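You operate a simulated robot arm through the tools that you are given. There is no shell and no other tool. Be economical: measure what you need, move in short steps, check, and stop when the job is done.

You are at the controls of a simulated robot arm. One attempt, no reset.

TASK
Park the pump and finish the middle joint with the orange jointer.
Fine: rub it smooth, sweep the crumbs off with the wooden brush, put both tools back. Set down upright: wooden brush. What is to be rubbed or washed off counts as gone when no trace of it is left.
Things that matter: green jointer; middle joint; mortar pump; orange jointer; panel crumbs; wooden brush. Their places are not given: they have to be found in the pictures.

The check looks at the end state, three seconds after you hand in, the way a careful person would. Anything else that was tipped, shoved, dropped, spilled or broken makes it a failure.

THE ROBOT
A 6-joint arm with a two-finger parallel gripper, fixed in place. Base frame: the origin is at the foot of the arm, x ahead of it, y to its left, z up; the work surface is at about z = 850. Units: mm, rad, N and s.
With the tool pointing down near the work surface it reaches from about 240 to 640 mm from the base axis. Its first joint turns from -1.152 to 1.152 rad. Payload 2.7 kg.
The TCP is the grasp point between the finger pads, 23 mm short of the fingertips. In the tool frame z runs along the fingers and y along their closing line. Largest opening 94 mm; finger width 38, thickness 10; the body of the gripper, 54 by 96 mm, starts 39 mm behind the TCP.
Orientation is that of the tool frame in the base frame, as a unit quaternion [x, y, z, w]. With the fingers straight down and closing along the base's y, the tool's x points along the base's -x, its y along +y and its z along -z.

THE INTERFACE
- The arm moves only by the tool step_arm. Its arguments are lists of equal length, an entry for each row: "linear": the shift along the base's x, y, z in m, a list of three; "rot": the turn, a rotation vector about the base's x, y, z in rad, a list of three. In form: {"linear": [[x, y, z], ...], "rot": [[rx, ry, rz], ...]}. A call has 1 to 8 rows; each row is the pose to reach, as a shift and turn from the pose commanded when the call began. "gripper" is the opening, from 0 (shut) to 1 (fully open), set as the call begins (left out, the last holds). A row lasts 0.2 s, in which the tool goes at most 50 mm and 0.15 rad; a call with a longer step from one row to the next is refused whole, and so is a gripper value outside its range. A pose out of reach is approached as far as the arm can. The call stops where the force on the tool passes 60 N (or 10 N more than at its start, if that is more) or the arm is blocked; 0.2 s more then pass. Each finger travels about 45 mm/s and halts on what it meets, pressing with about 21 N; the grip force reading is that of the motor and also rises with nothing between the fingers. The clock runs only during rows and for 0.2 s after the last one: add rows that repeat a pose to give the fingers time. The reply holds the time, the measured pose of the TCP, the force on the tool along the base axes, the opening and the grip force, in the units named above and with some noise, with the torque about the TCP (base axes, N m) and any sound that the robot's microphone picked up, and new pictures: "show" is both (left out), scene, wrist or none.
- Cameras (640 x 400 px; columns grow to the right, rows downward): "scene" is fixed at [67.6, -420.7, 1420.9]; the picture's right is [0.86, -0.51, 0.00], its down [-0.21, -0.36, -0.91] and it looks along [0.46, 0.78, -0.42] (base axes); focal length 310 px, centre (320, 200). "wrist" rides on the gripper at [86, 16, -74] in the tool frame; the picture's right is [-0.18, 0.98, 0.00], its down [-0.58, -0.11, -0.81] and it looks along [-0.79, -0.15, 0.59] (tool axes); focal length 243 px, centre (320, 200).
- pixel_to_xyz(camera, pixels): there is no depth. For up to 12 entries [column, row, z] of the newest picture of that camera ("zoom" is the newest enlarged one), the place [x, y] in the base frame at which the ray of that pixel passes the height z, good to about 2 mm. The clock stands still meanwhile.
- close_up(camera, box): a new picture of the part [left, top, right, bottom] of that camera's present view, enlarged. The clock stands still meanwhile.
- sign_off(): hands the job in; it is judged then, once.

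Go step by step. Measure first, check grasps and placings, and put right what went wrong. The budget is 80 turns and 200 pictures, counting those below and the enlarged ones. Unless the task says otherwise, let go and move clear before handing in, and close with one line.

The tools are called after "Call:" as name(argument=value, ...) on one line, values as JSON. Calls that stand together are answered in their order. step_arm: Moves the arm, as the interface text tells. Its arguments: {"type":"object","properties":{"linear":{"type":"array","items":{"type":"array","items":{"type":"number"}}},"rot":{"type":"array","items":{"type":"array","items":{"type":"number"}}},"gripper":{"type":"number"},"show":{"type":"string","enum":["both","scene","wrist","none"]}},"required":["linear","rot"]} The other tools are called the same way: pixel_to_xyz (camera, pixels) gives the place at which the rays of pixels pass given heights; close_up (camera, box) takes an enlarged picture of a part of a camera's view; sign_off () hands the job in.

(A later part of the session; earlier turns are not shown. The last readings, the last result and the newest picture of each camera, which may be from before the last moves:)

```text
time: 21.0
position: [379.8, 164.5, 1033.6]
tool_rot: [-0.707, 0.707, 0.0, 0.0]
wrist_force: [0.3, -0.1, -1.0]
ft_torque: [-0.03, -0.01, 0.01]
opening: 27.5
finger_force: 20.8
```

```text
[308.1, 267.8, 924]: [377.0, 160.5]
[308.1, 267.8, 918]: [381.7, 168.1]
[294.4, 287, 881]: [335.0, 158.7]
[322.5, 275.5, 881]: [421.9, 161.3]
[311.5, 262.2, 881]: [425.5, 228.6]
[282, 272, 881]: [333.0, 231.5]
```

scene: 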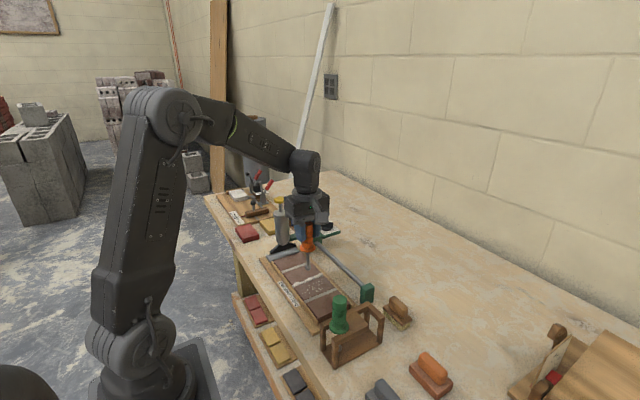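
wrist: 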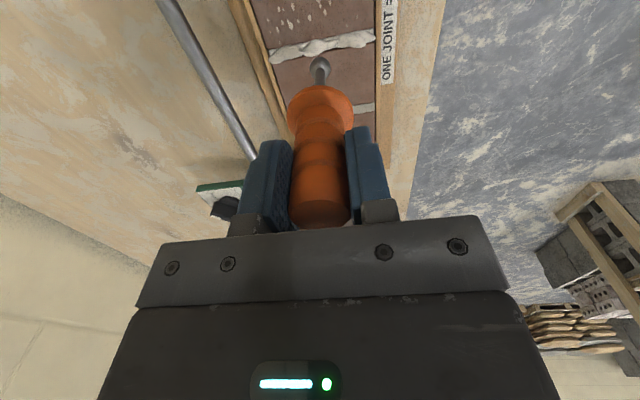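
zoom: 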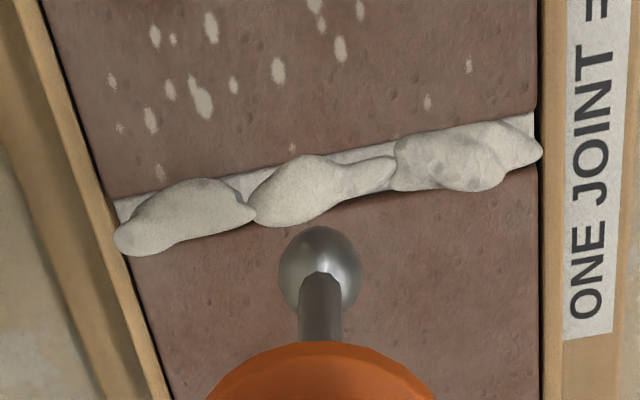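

Ball is on the joint axis (y≈163.5), ball centre 111 mm below the TCP. Lower gently to find contact.

Call:
step_arm(linear=[[0, 0.0005, -0.012], [0, 0.0005, -0.022], [0, 0.0005, -0.025], [0, 0.0005, -0.028], [0, 0.0005, -0.03], [0, 0.0005, -0.032], [0, 0.0005, -0.034]], rot=[[0, 0, 0], [0, 0, 0], [0, 0, 0], [0, 0, 0], [0, 0, 0], [0, 0, 0], [0, 0, 0]])

Call:
close_up(camera="scene", box=[264, 240, 360, 300])

```text
time: 22.6
position: [377.9, 164.3, 999.6]
tool_rot: [0.707, -0.707, -0.001, -0.001]
wrist_force: [0.6, -0.7, -0.7]
ft_torque: [-0.01, 0.06, 0.01]
opening: 27.4
finger_force: 20.8
```

scene: 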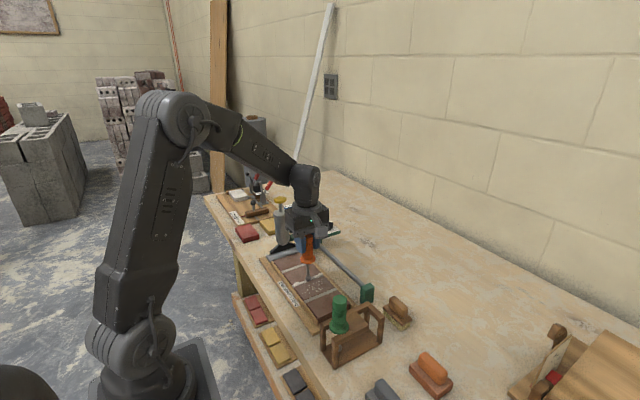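
wrist: 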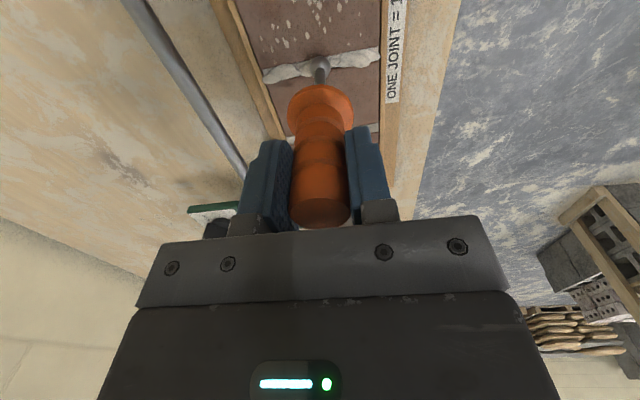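

```text
6.67 times, centred on (312, 270) of scene
```

zoom: 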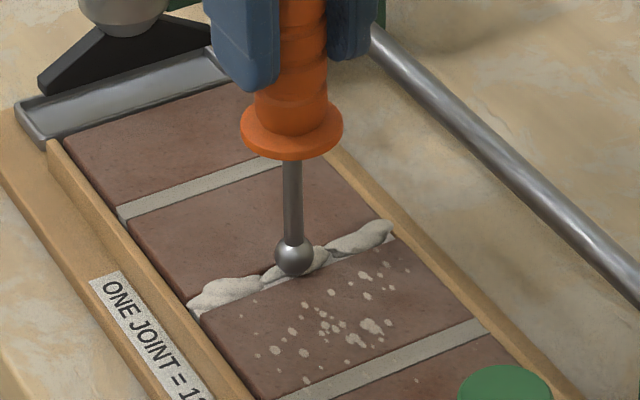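

Ball is at the bead, no force yet. Keep lowering in 1.5 mm steps.

Call:
step_arm(linear=[[0, 0, -0.0015], [0, 0, -0.003], [0, 0, -0.0045]], rot=[[0, 0, 0], [0, 0, 0], [0, 0, 0]], show="none")

Call:
step_arm(linear=[[0, 0, -0.001], [0, 0, -0.001]], rot=[[0, 0, 0], [0, 0, 0]], show="none")

```text
time: 23.4
position: [379.4, 164.1, 996.2]
tool_rot: [-0.707, 0.707, -0.001, 0.002]
wrist_force: [0.0, 2.3, 15.1]
ft_torque: [0.08, 0.3, 0.04]
opening: 27.7
finger_force: 20.7
```

```text
time: 24.0
position: [378.4, 163.9, 993.8]
tool_rot: [-0.707, 0.707, 0.0, 0.001]
wrist_force: [2.6, 0.4, 14.9]
ft_torque: [0.12, -0.35, -0.01]
opening: 27.4
finger_force: 20.6
```

Contact at ~15 N. Now rub along the joint toward −x.

Call:
step_arm(linear=[[-0.006, 0, 0], [-0.012, 0, 0], [-0.018, 0, 0], [-0.024, 0, 0], [-0.03, 0, 0], [-0.035, 0, 0], [-0.039, 0, 0], [-0.039, 0, 0]], rot=[[0, 0, 0], [0, 0, 0], [0, 0, 0], [0, 0, 0], [0, 0, 0], [0, 0, 0], [0, 0, 0], [0, 0, 0]], show="scene")

Call:
close_up(camera="scene", box=[264, 240, 360, 300])

```text
time: 25.8
position: [340.2, 164.1, 993.8]
tool_rot: [-0.707, 0.707, 0.0, 0.0]
wrist_force: [4.5, 1.3, 7.5]
ft_torque: [0.21, -0.45, 0.02]
opening: 27.5
finger_force: 20.7
```

scene: 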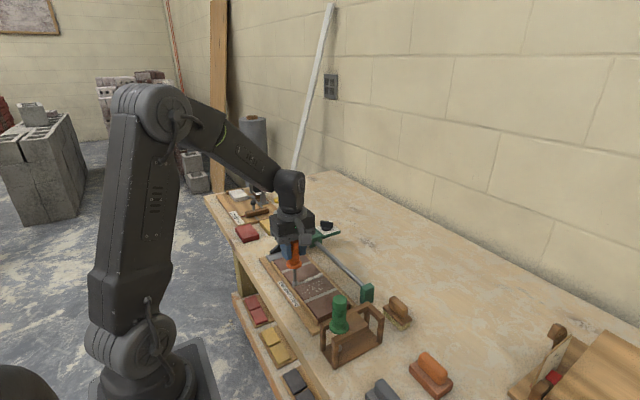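

```text
6.67 times, centred on (312, 270) of scene
```

zoom: 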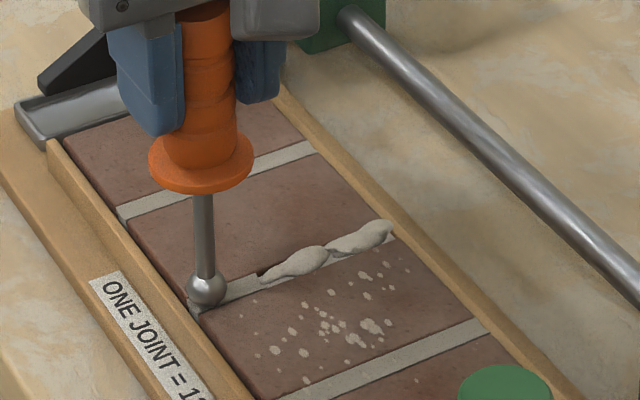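

The third of the bead that was passed is now smooth. Nudge to the end, then sweep the full joint toward +x.

Call:
step_arm(linear=[[-0.003, 0, 0], [0.002, 0, 0], [0.01, 0, 0], [0.018, 0, 0], [0.026, 0, 0], [0.033, 0, 0], [0.04, 0, 0], [0.046, 0, 0]], rot=[[0, 0, 0], [0, 0, 0], [0, 0, 0], [0, 0, 0], [0, 0, 0], [0, 0, 0], [0, 0, 0], [0, 0, 0]], show="none")

Call:
step_arm(linear=[[0.006, 0, 0], [0.012, 0, 0], [0.018, 0, 0], [0.024, 0, 0], [0.03, 0, 0], [0.034, 0, 0], [0.037, 0, 0], [0.037, 0, 0]], rot=[[0, 0, 0], [0, 0, 0], [0, 0, 0], [0, 0, 0], [0, 0, 0], [0, 0, 0], [0, 0, 0], [0, 0, 0]], show="scene")

Call:
close_up(camera="scene", box=[264, 240, 360, 300])

```text
time: 27.6
position: [385.5, 164.4, 992.4]
tool_rot: [-0.707, 0.707, 0.001, 0.0]
wrist_force: [-0.3, -0.4, -0.8]
ft_torque: [-0.03, -0.06, 0.03]
opening: 27.2
finger_force: 21.6
```

```text
time: 29.4
position: [422.0, 164.8, 993.1]
tool_rot: [-0.707, 0.707, 0.0, 0.0]
wrist_force: [-1.4, -1.1, 1.2]
ft_torque: [-0.19, 0.13, 0.01]
opening: 27.7
finger_force: 21.1
```

scene: 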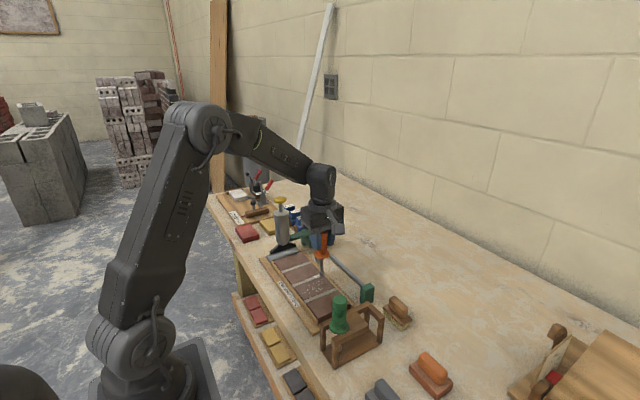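

```text
6.67 times, centred on (312, 270) of scene
```

zoom: 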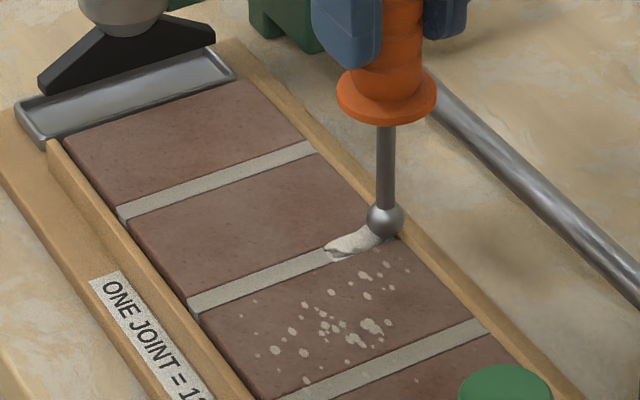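

Two thirds are done; the third lump (zoom 355,243) remains because pressure was lost. Lower 2 mm and rub that stretch again.

Call:
step_arm(linear=[[0, 0, -0.001], [0, 0, -0.002], [-0.006, 0, -0.002], [-0.012, 0, -0.002], [-0.018, 0, -0.002], [-0.024, 0, -0.002], [-0.03, 0, -0.002], [-0.036, 0, -0.002]], rot=[[0, 0, 0], [0, 0, 0], [0, 0, 0], [0, 0, 0], [0, 0, 0], [0, 0, 0], [0, 0, 0], [0, 0, 0]], show="scene")

Call:
close_up(camera="scene", box=[264, 240, 360, 300])

```text
time: 31.2
position: [387.1, 165.3, 992.3]
tool_rot: [0.708, -0.707, 0.0, -0.001]
wrist_force: [7.7, 1.0, 13.5]
ft_torque: [-0.01, -0.83, -0.01]
opening: 27.7
finger_force: 21.2
```

scene: 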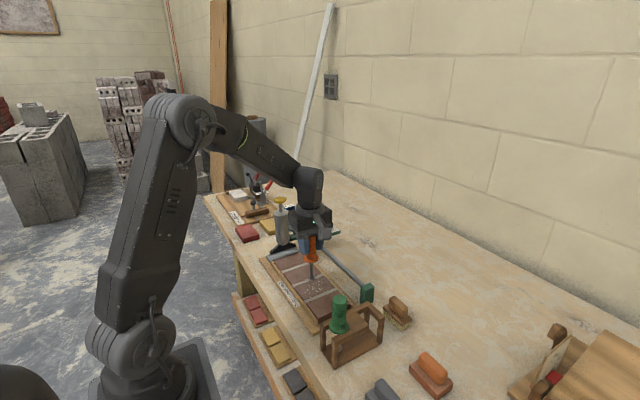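

```text
6.67 times, centred on (312, 270) of scene
```

zoom: 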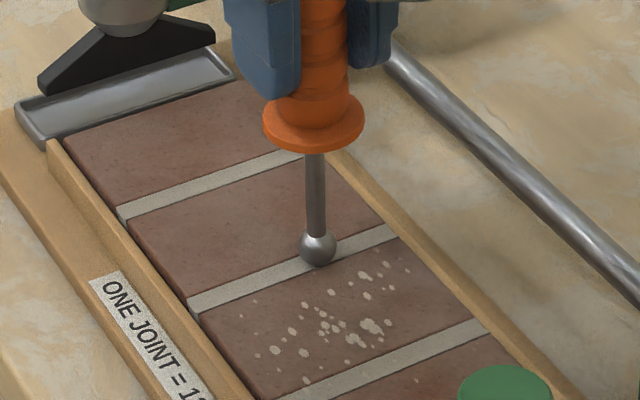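

The whole joint looks smooth. One more full pass for certainty, then lift.

Call:
step_arm(linear=[[-0.008, 0, 0], [-0.016, 0, 0], [-0.024, 0, 0], [-0.032, 0, 0], [-0.04, 0, 0], [-0.047, 0, 0], [-0.047, 0, 0.02], [-0.047, 0, 0.06]], rot=[[0, 0, 0], [0, 0, 0], [0, 0, 0], [0, 0, 0], [0, 0, 0], [0, 0, 0], [0, 0, 0], [0, 0, 0]], show="none")

Call:
step_arm(linear=[[0.03, 0, 0.02], [0.06, -0.02, 0.04], [0.09, -0.06, 0.04], [0.1, -0.1, 0.04], [0.1, -0.1, 0.04]], rot=[[0, 0, 0], [0, 0, 0], [0, 0, 0], [0, 0, 0], [0, 0, 0]])

Call:
close_up(camera="scene", box=[264, 240, 360, 300])

Call:
close_up(camera="wrist", box=[320, 20, 480, 120])

```text
time: 33.0
position: [338.6, 165.7, 1051.2]
tool_rot: [0.707, -0.707, 0.001, 0.001]
wrist_force: [0.4, 0.4, -1.5]
ft_torque: [-0.01, 0.0, 0.0]
opening: 27.3
finger_force: 20.4
```

```text
time: 34.2
position: [438.4, 62.9, 1089.9]
tool_rot: [0.707, -0.707, 0.0, 0.0]
wrist_force: [0.2, 0.7, -1.6]
ft_torque: [-0.04, 0.03, 0.01]
opening: 27.2
finger_force: 21.2
```

scene: 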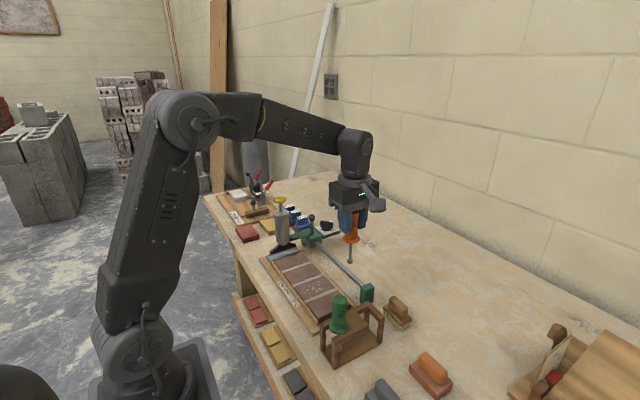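
wrist: 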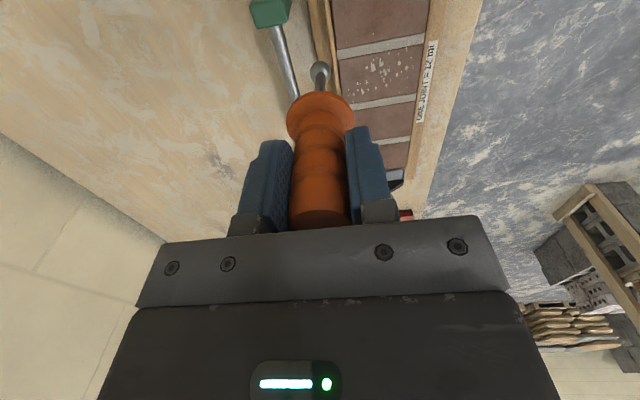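

```text
6.67 times, centred on (312, 270) of scene
```

zoom: 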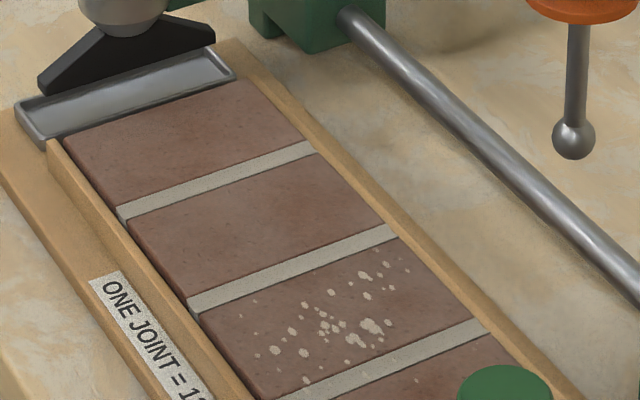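

```text
4.00 times, centred on (400, 70) of wrist
```

zoom: 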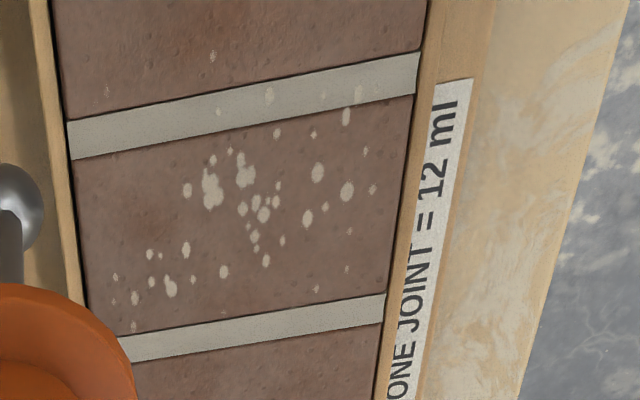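

The middle joint is flush like its neighbours. Now return the jointer to above its slot and verify alignment.

Call:
step_arm(linear=[[-0.012, -0.035, 0], [-0.024, -0.07, 0.005], [-0.035, -0.1, 0.005], [-0.0355, -0.111, 0.005], [-0.0355, -0.111, 0.005]], rot=[[0, 0, 0], [0, 0, 0], [0, 0, 0], [0, 0, 0], [0, 0, 0]])

Call:
step_arm(linear=[[0, 0, 0]], rot=[[0, 0, 0]], show="none")

Call:
step_arm(linear=[[0, 0, 0]], rot=[[0, 0, 0]], show="none")

Call:
close_up(camera="wrist", box=[240, 0, 440, 125])

Call:
close_up(camera="scene", box=[310, 260, 430, 340])

```text
time: 35.4
position: [404.3, -46.3, 1097.5]
tool_rot: [0.708, -0.706, -0.001, 0.0]
wrist_force: [0.1, 0.0, -1.4]
ft_torque: [-0.01, 0.03, -0.02]
opening: 27.3
finger_force: 20.9
```

scene: 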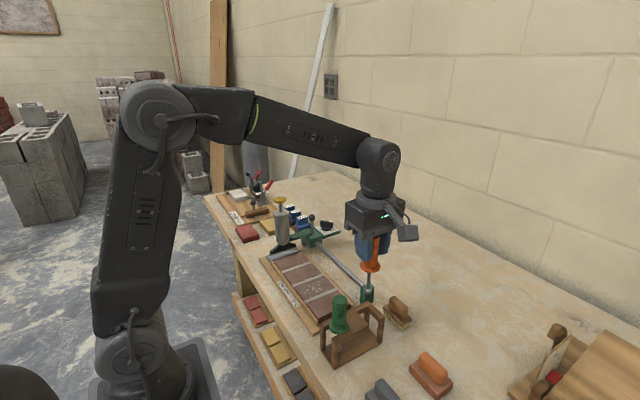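
wrist: 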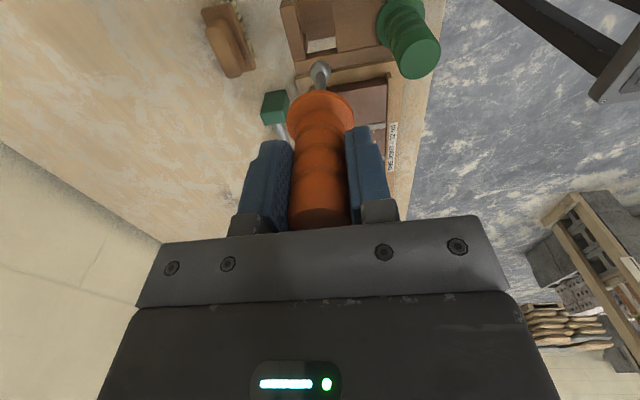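

```text
time: 35.8
position: [403.8, -46.3, 1097.4]
tool_rot: [0.708, -0.707, 0.0, -0.001]
wrist_force: [0.3, -0.1, -1.3]
ft_torque: [0.03, 0.0, 0.0]
opening: 27.2
finger_force: 20.8
```

```text
time: 36.2
position: [403.9, -46.0, 1097.4]
tool_rot: [-0.707, 0.708, 0.0, -0.001]
wrist_force: [-0.3, 0.5, -1.4]
ft_torque: [-0.01, 0.0, -0.01]
opening: 27.2
finger_force: 21.1
```

```text
3.20 times, centred on (340, 62) of wrist
```

zoom: 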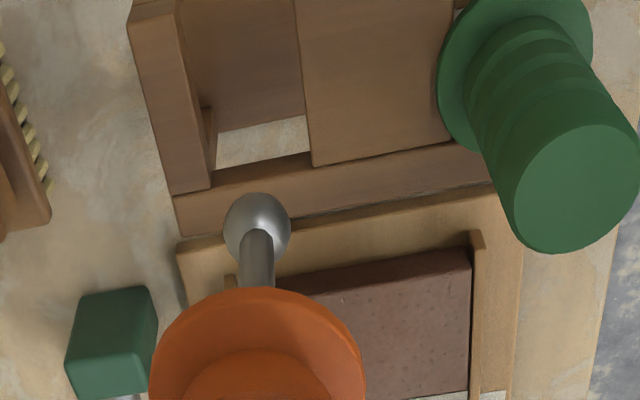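

```text
5.00 times, centred on (370, 300) of scene
```

zoom: 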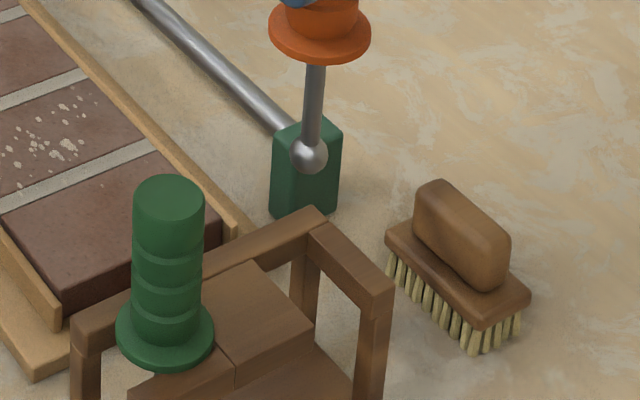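

Call:
pixel_to_xyz(camera="wrist", pixels=[[306, 58, 930], [337.5, 51.6, 930], [306, 58, 920], [337.5, 51.6, 920], [320, 72, 986]])

```text
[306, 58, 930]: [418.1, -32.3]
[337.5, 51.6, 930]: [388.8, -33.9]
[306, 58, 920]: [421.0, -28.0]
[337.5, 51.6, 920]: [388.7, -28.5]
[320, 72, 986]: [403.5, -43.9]
```

Slot spans x 389–419 and the ball is centred at 403.5. Lower straight in with −1 mm in y.

Call:
step_arm(linear=[[0, -0.001, -0.025], [0, -0.001, -0.05], [0, -0.001, -0.07], [0, -0.001, -0.09], [0, -0.001, -0.105], [0, -0.001, -0.113], [0, -0.001, -0.115], [0, -0.001, -0.117]], rot=[[0, 0, 0], [0, 0, 0], [0, 0, 0], [0, 0, 0], [0, 0, 0], [0, 0, 0], [0, 0, 0], [0, 0, 0]])

Call:
close_up(camera="scene", box=[310, 275, 430, 355])

```text
time: 38.0
position: [402.9, -47.5, 980.1]
tool_rot: [0.707, -0.707, 0.0, 0.0]
wrist_force: [-0.8, -0.8, -0.2]
ft_torque: [0.01, 0.04, -0.02]
opening: 27.1
finger_force: 21.4
```

scene: 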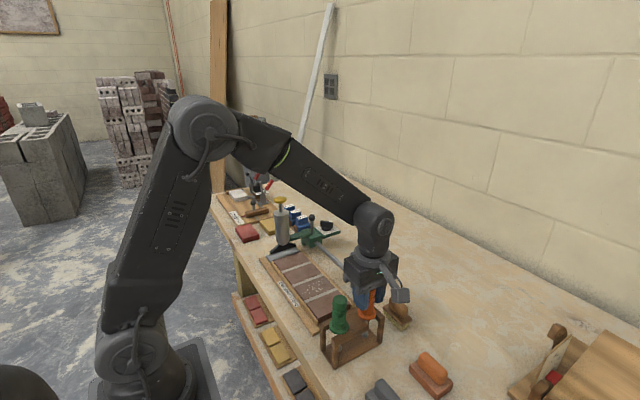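
wrist: 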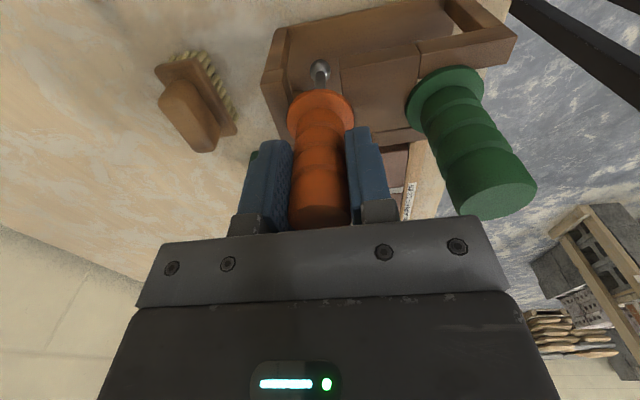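

```text
5.00 times, centred on (370, 315) of scene
```

zoom: 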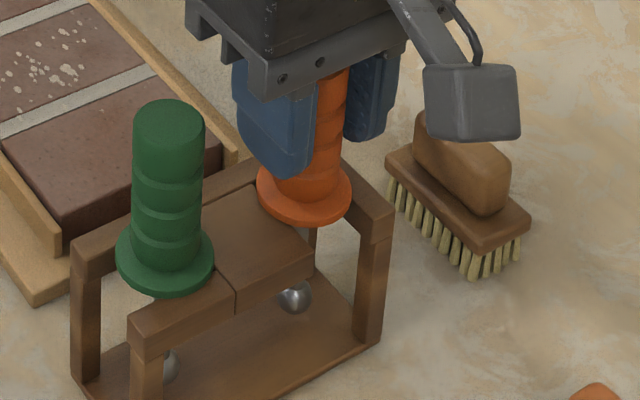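

Just above seating, no contact yet. Lower in 1 mm steps until a light reaction shows.

Call:
step_arm(linear=[[0, 0, -0.001], [0, 0, -0.002], [0, 0, -0.003]], rot=[[0, 0, 0], [0, 0, 0], [0, 0, 0]], show="none")

Call:
step_arm(linear=[[0, 0, -0.001], [0, 0, -0.0015]], rot=[[0, 0, 0], [0, 0, 0]], show="none")

```text
time: 38.8
position: [404.0, -47.7, 977.7]
tool_rot: [0.707, -0.707, 0.001, 0.0]
wrist_force: [-4.0, 1.5, 14.5]
ft_torque: [-0.05, 0.35, -0.01]
opening: 27.1
finger_force: 21.1
```

```text
time: 39.4
position: [404.8, -47.8, 975.3]
tool_rot: [0.707, -0.707, 0.0, 0.0]
wrist_force: [-2.6, -1.6, 14.7]
ft_torque: [-0.03, 0.38, 0.04]
opening: 27.2
finger_force: 21.1
```

Seated (14 N up). Back off 1 mm and open moderately, then rise and check.

Call:
step_arm(linear=[[0, 0, 0.001], [0, 0, 0.001], [0, 0, 0.001], [0, 0, 0.001]], rot=[[0, 0, 0], [0, 0, 0], [0, 0, 0], [0, 0, 0]], gripper=0.55, show="none")

Call:
step_arm(linear=[[0, 0, 0.02], [0, 0, 0.05], [0, 0, 0.09], [0, 0, 0.13], [0, -0.03, 0.16], [0, -0.06, 0.16], [0, -0.06, 0.16]], rot=[[0, 0, 0], [0, 0, 0], [0, 0, 0], [0, 0, 0], [0, 0, 0], [0, 0, 0], [0, 0, 0]])

Call:
close_up(camera="scene", box=[310, 275, 430, 355])

Call:
close_up(camera="wrist", box=[220, 0, 420, 125])

```text
time: 40.4
position: [404.6, -48.5, 975.8]
tool_rot: [-0.707, 0.707, 0.0, 0.0]
wrist_force: [-0.8, 0.8, 0.4]
ft_torque: [-0.01, 0.01, 0.0]
opening: 51.6
finger_force: 0.1
```

```text
time: 42.0
position: [402.4, -107.4, 1137.0]
tool_rot: [0.707, -0.707, 0.0, 0.0]
wrist_force: [-0.5, -0.4, 0.3]
ft_torque: [0.0, -0.01, 0.0]
opening: 51.8
finger_force: 0.0
```

scene: 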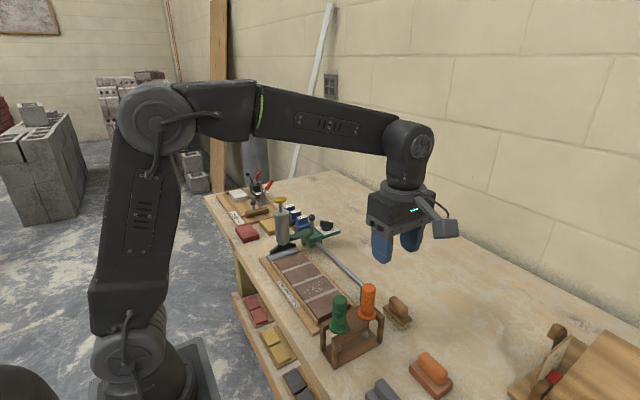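
wrist: 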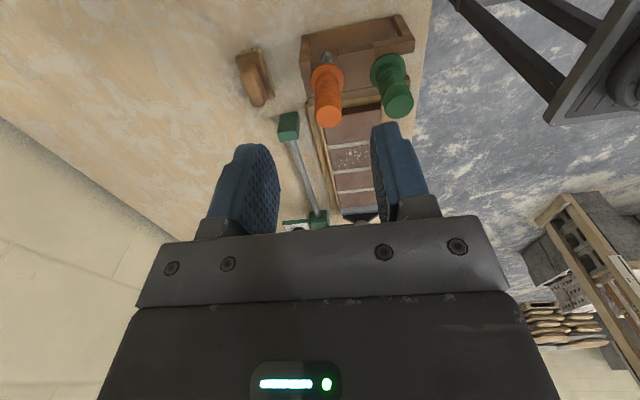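

```text
5.00 times, centred on (370, 315) of scene
```

zoom: 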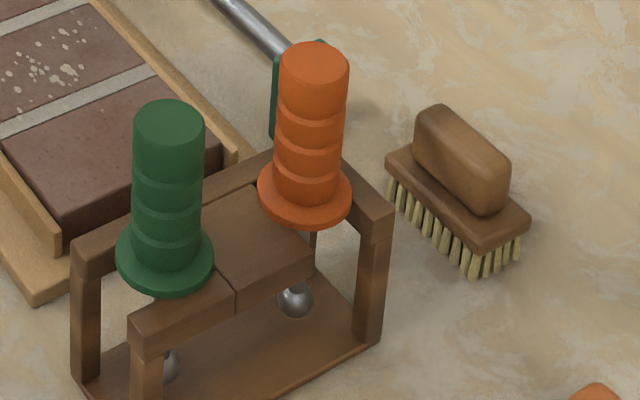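

```text
3.20 times, centred on (320, 62) of wrist
```

zoom: 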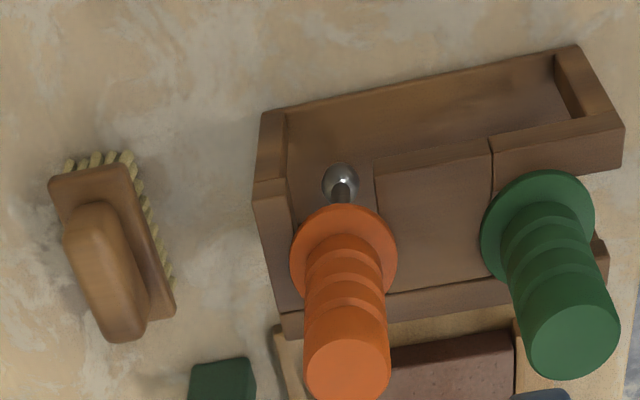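

The jointer hangs as it did before. Now the wooden brush: measure plate corners and handle ends in both views.

Call:
pixel_to_xyz(camera="scene", pixels=[[383, 306, 880], [401.6, 323, 880], [412, 316, 880], [394, 297.5, 910], [406, 308, 910], [399, 303, 910], [400.5, 330, 850], [384.5, 316, 850], [410, 327, 850]])

Call:
pixel_to_xyz(camera="wrist", pixels=[[247.5, 67.2, 910], [259, 103, 910], [235.5, 57, 880], [260, 52, 880], [274.5, 98, 880], [241.5, 52, 850], [260, 48, 850], [273, 88, 850]])

```text
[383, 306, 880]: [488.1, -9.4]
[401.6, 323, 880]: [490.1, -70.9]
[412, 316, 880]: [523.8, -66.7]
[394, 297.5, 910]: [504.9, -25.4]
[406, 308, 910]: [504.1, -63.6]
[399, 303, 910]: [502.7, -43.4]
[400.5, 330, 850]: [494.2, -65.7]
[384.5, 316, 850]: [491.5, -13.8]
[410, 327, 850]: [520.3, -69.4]
```

```text
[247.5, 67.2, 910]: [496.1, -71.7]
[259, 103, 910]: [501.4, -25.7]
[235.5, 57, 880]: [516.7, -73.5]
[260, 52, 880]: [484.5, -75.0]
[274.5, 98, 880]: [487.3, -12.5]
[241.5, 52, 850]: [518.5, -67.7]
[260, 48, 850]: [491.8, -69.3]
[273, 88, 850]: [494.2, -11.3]
```

Brush is aligned with the axes: plate x 487–521, y −72…−10, handle top z≈912, handle centre (503.5,−43). Move above it and check.

Call:
step_arm(linear=[[0.035, 0.02, 0], [0.07, 0.045, 0], [0.1, 0.064, -0.01], [0.1, 0.064, -0.05], [0.1, 0.064, -0.1], [0.1, 0.064, -0.15], [0.1, 0.064, -0.17], [0.1, 0.064, -0.17]], rot=[[0, 0, 0], [0, 0, 0], [0, 0, 0], [0, 0, 0], [0, 0, 0], [0, 0, 0], [0, 0, 0], [0, 0, 0]])

Call:
close_up(camera="scene", box=[340, 250, 460, 330])

Call:
close_up(camera="wrist", box=[200, 0, 460, 160])

```text
time: 43.8
position: [504.6, -43.4, 964.3]
tool_rot: [-0.707, 0.707, 0.0, 0.0]
wrist_force: [-0.6, -0.1, 0.0]
ft_torque: [0.02, -0.01, -0.02]
opening: 51.8
finger_force: 0.1
```

scene: 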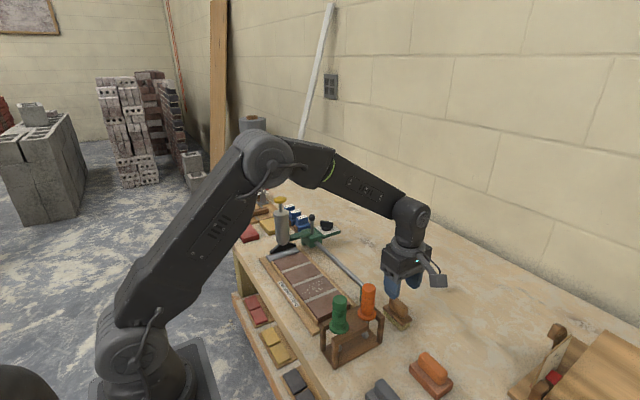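
wrist: 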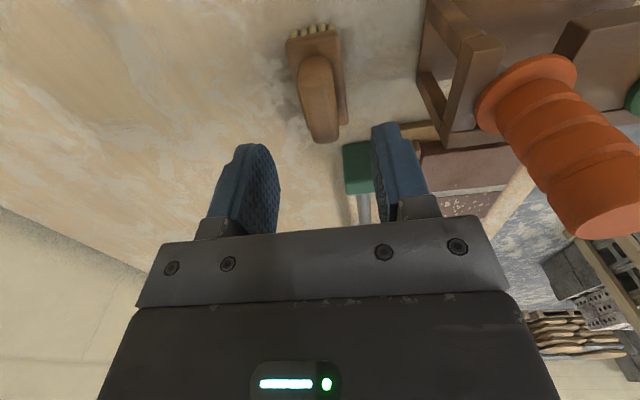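

```text
5.00 times, centred on (400, 290) of scene
```

zoom: 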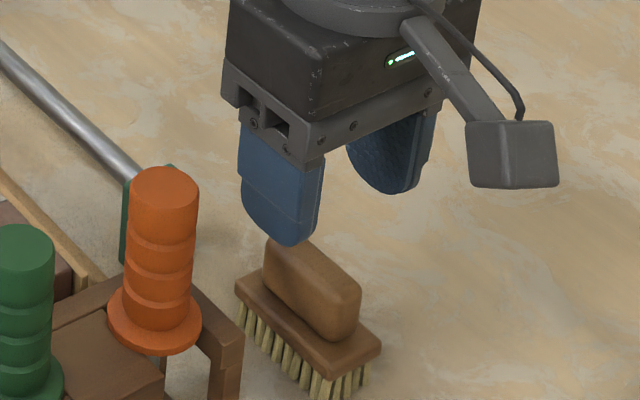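

```text
2.46 times, centred on (330, 80) of wrist
```

zoom: 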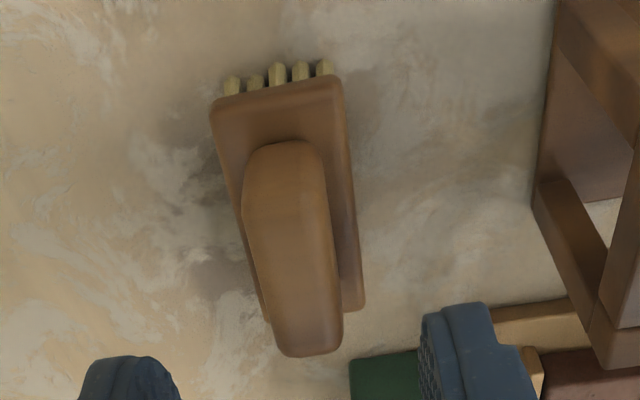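

Call:
pixel_to_xyz(camera="wrist", pixels=[[315.8, 66, 912], [325.2, 139, 912], [286, 41.4, 886], [339, 31.3, 886], [348.4, 122.7, 886], [321, 110, 912], [303, 100, 905], [336, 96, 905]])

```text
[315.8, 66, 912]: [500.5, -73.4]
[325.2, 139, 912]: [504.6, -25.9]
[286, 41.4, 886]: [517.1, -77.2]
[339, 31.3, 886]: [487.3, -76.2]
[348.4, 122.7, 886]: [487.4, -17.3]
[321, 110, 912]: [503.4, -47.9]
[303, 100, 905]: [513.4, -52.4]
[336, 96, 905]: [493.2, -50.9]
```

Handle centre ≈(503.5,−45), TCP is aligned. Descend to z≈914 and close.

Call:
step_arm(linear=[[-0.001, -0.002, -0.02], [-0.001, -0.002, -0.035], [-0.001, -0.002, -0.045], [-0.001, -0.002, -0.05], [-0.001, -0.002, -0.05]], rot=[[0, 0, 0], [0, 0, 0], [0, 0, 0], [0, 0, 0], [0, 0, 0]], show="scene")

Call:
close_up(camera="scene", box=[340, 260, 460, 340])

```text
time: 45.0
position: [503.1, -45.2, 914.8]
tool_rot: [-0.707, 0.707, 0.0, 0.0]
wrist_force: [-0.4, -0.7, 0.2]
ft_torque: [0.02, 0.02, 0.0]
opening: 51.9
finger_force: 0.0
```

scene: 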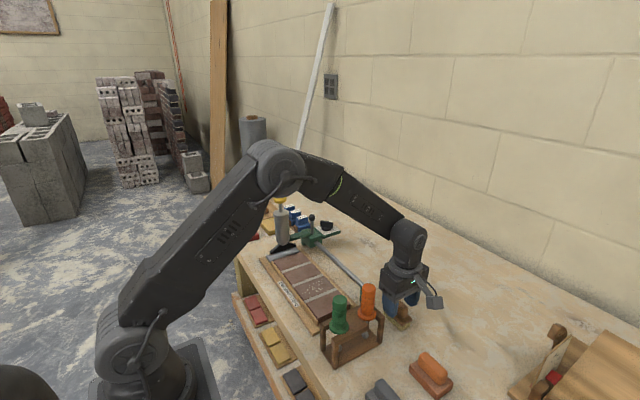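

```text
5.00 times, centred on (400, 300) of scene
```

zoom: 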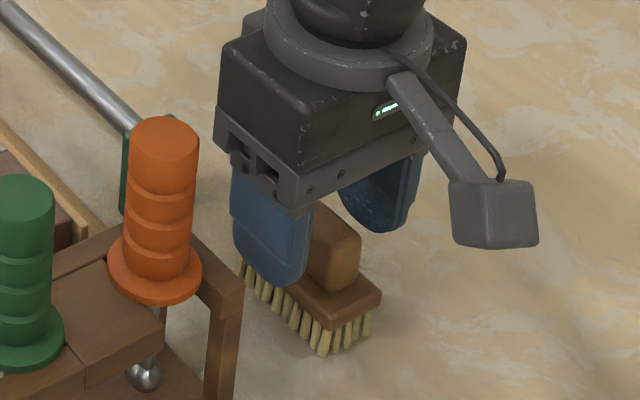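

Fingers straddle the handle with tips near plate-top level. Close and check forces.

Call:
step_arm(linear=[[0, 0, 0], [0, 0, 0], [0, 0, 0], [0, 0, 0]], rot=[[0, 0, 0], [0, 0, 0], [0, 0, 0], [0, 0, 0]], gripper=0.0)

Call:
close_up(camera="scene", box=[340, 260, 460, 340])

Call:
close_up(camera="wrist", box=[200, 20, 460, 180])

```text
time: 46.0
position: [503.8, -45.0, 913.4]
tool_rot: [0.707, -0.707, 0.0, 0.0]
wrist_force: [-0.4, 0.1, 0.2]
ft_torque: [0.0, -0.02, 0.0]
opening: 19.3
finger_force: 21.4
```

scene: 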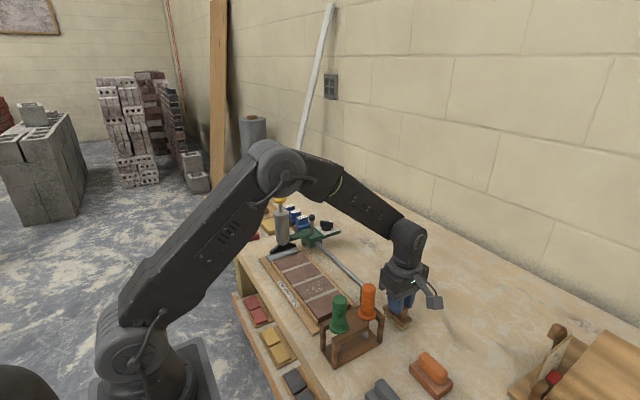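
wrist: 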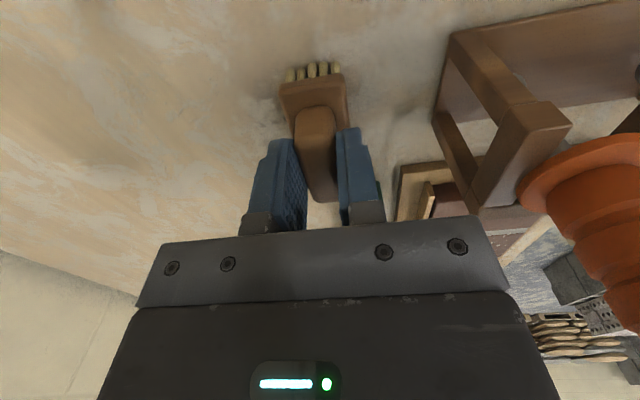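

```text
5.00 times, centred on (400, 300) of scene
```

zoom: 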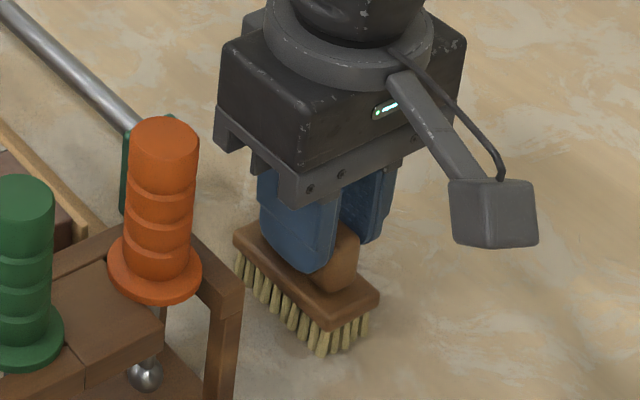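

```text
2.46 times, centred on (330, 100) of wrist
```

zoom: 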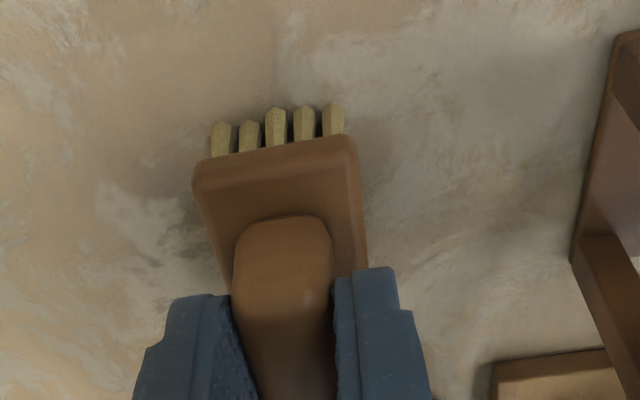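

Gripped at 19.3 mm. Lift, move +y clear of the rack, then over the panel.

Call:
step_arm(linear=[[0, 0, 0.02], [0, 0, 0.05], [0, 0, 0.09], [0, 0, 0.126], [0, 0.04, 0.126], [0, 0.08, 0.126], [0, 0.125, 0.126], [-0.02, 0.165, 0.126]], rot=[[0, 0, 0], [0, 0, 0], [0, 0, 0], [0, 0, 0], [0, 0, 0], [0, 0, 0], [0, 0, 0], [0, 0, 0]], show="none")

Call:
step_arm(linear=[[-0.04, 0.0, 0], [-0.08, 0.0, 0], [-0.1035, 0.0, -0.02], [-0.1035, 0.0, -0.05], [-0.1035, 0.0, -0.07], [-0.1035, 0.0, -0.07]], rot=[[0, 0, 0], [0, 0, 0], [0, 0, 0], [0, 0, 0], [0, 0, 0], [0, 0, 0]])

Call:
close_up(camera="scene", box=[264, 240, 360, 300])

Call:
close_up(camera="wrist", box=[240, 0, 440, 125])

```text
time: 47.8
position: [482.2, 120.6, 1041.8]
tool_rot: [-0.707, 0.708, 0.001, -0.001]
wrist_force: [-1.2, 0.0, -0.4]
ft_torque: [-0.04, -0.02, 0.01]
opening: 19.0
finger_force: 20.9
```

```text
time: 49.2
position: [379.5, 118.5, 970.8]
tool_rot: [0.707, -0.707, 0.0, 0.0]
wrist_force: [-0.8, -0.5, -0.5]
ft_torque: [-0.01, -0.02, 0.02]
opening: 19.1
finger_force: 21.6
```

scene: 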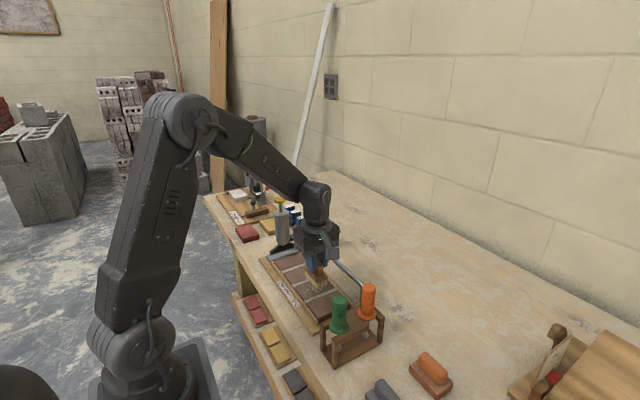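
wrist: 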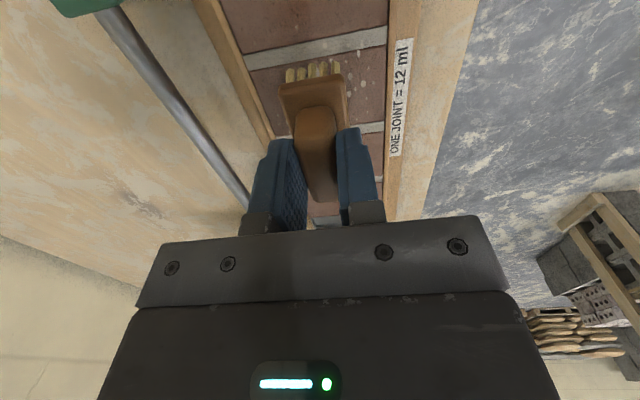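

```text
6.67 times, centred on (312, 270) of scene
```

zoom: 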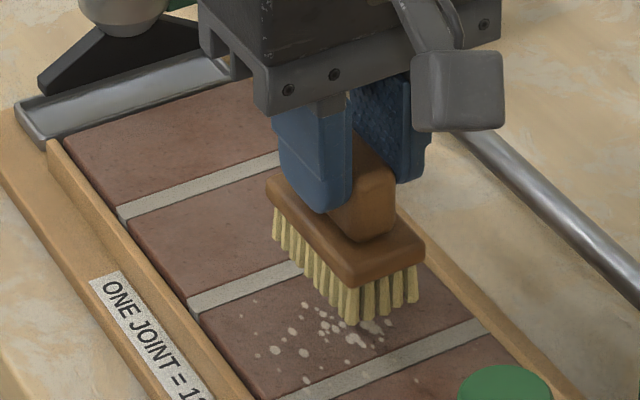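

```text
3.20 times, centred on (340, 62) of wrist
```

zoom: 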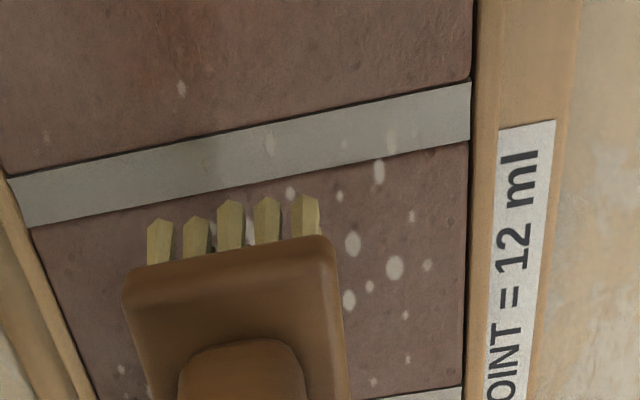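

Brush is over the crumbs with ~26 mm clearance. Lower to bristle contact.

Call:
step_arm(linear=[[0, 0.004, -0.012], [0, 0.004, -0.02], [0, 0.004, -0.023], [0, 0.004, -0.025], [0, 0.004, -0.026]], rot=[[0, 0, 0], [0, 0, 0], [0, 0, 0], [0, 0, 0], [0, 0, 0]], show="none")

Call:
step_arm(linear=[[0, 0, -0.001], [0, 0, -0.001]], rot=[[0, 0, 0], [0, 0, 0]], show="none")

```text
time: 50.4
position: [381.2, 124.2, 945.9]
tool_rot: [0.707, -0.707, 0.0, 0.0]
wrist_force: [-0.6, 0.5, -0.8]
ft_torque: [0.01, 0.04, -0.01]
opening: 19.3
finger_force: 21.2
```

```text
time: 51.0
position: [380.0, 123.1, 944.9]
tool_rot: [0.707, -0.707, 0.0, 0.0]
wrist_force: [0.0, -0.2, -1.3]
ft_torque: [-0.02, 0.0, 0.01]
opening: 19.1
finger_force: 21.3
```

Call:
step_arm(linear=[[0, 0, -0.001], [0, 0, -0.002]], rot=[[0, 0, 0], [0, 0, 0]], show="none")

Call:
step_arm(linear=[[0, 0, -0.001], [0, 0, -0.001]], rot=[[0, 0, 0], [0, 0, 0]], show="scene")

Call:
close_up(camera="scene", box=[264, 240, 360, 300])

```text
time: 51.6
position: [380.2, 123.6, 944.2]
tool_rot: [0.707, -0.707, 0.0, -0.001]
wrist_force: [-5.4, -0.1, 15.8]
ft_torque: [0.02, 0.15, 0.01]
opening: 19.3
finger_force: 21.3
```

```text
time: 52.2
position: [380.5, 122.7, 942.7]
tool_rot: [-0.707, 0.707, -0.001, 0.002]
wrist_force: [-3.5, -1.7, 23.7]
ft_torque: [-0.02, 0.13, 0.03]
opening: 19.2
finger_force: 20.9
```

scene: 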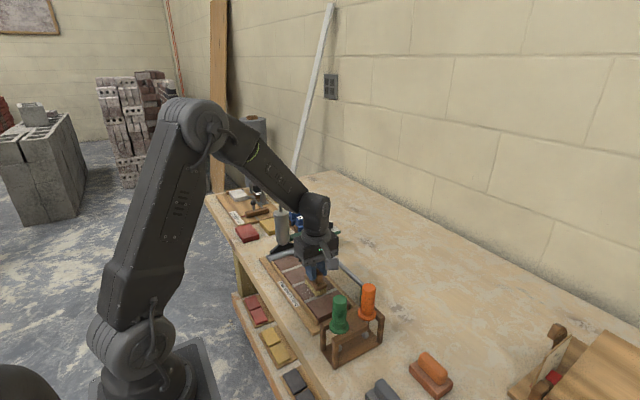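

```text
6.67 times, centred on (312, 270) of scene
```

zoom: 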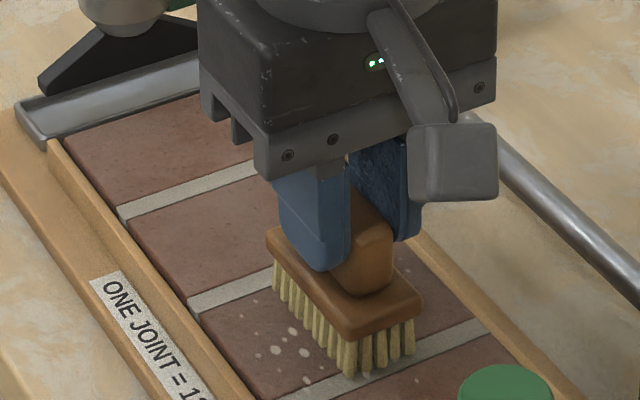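

Contact ~24 N. Stroke along x both ways at y≈123.

Call:
step_arm(linear=[[-0.005, 0, 0.0005], [-0.01, 0, 0.0005], [-0.015, 0, 0.0005], [-0.02, 0, 0.0005], [-0.025, 0, 0.0005], [-0.018, 0, 0.0005], [-0.01, 0, 0.0005], [0, 0, 0.0005]], rot=[[0, 0, 0], [0, 0, 0], [0, 0, 0], [0, 0, 0], [0, 0, 0], [0, 0, 0], [0, 0, 0], [0, 0, 0]], show="none")

Call:
step_arm(linear=[[0.006, 0, 0], [0.012, 0, 0], [0.018, 0, 0], [0.025, 0, 0], [0.018, 0, 0], [0.012, 0, 0], [0.006, 0, 0]], rot=[[0, 0, 0], [0, 0, 0], [0, 0, 0], [0, 0, 0], [0, 0, 0], [0, 0, 0], [0, 0, 0]])

Call:
close_up(camera="scene", box=[264, 240, 360, 300])

Call:
close_up(camera="wrist", box=[240, 0, 440, 125])

```text
time: 54.0
position: [378.7, 123.7, 943.1]
tool_rot: [0.707, -0.707, -0.001, 0.001]
wrist_force: [-5.7, 0.0, 12.2]
ft_torque: [0.15, 0.17, 0.05]
opening: 19.3
finger_force: 21.0
```

```text
time: 55.6
position: [386.5, 122.1, 942.2]
tool_rot: [0.708, -0.707, 0.0, -0.001]
wrist_force: [3.1, -0.2, 5.9]
ft_torque: [-0.08, -0.11, 0.02]
opening: 19.3
finger_force: 20.8
```

scene: 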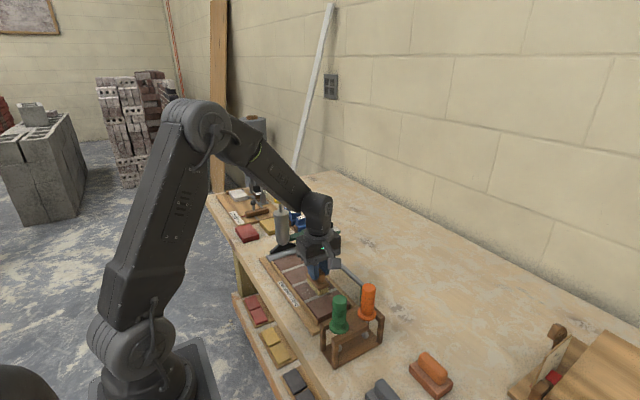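
wrist: 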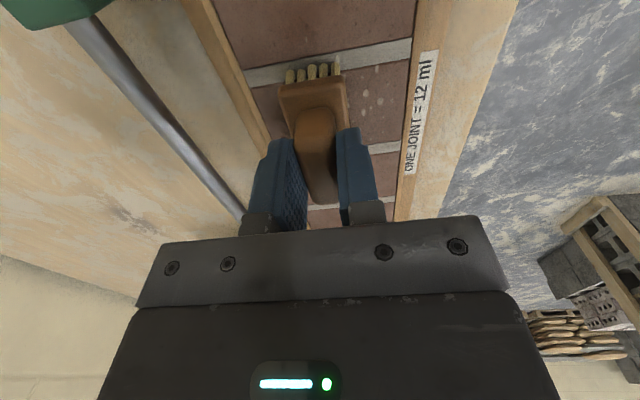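

```text
6.67 times, centred on (312, 270) of scene
```

zoom: 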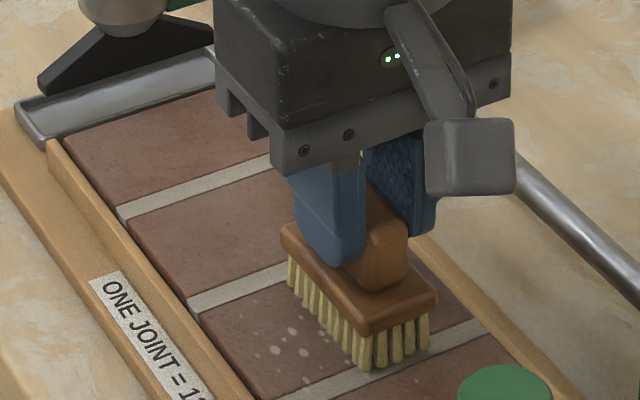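

```text
3.20 times, centred on (340, 62) of wrist
```

zoom: 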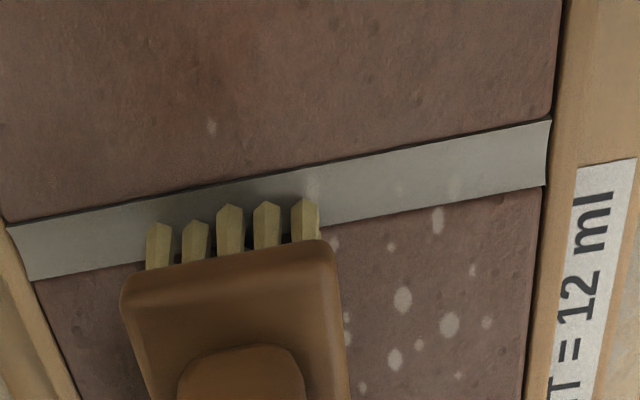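

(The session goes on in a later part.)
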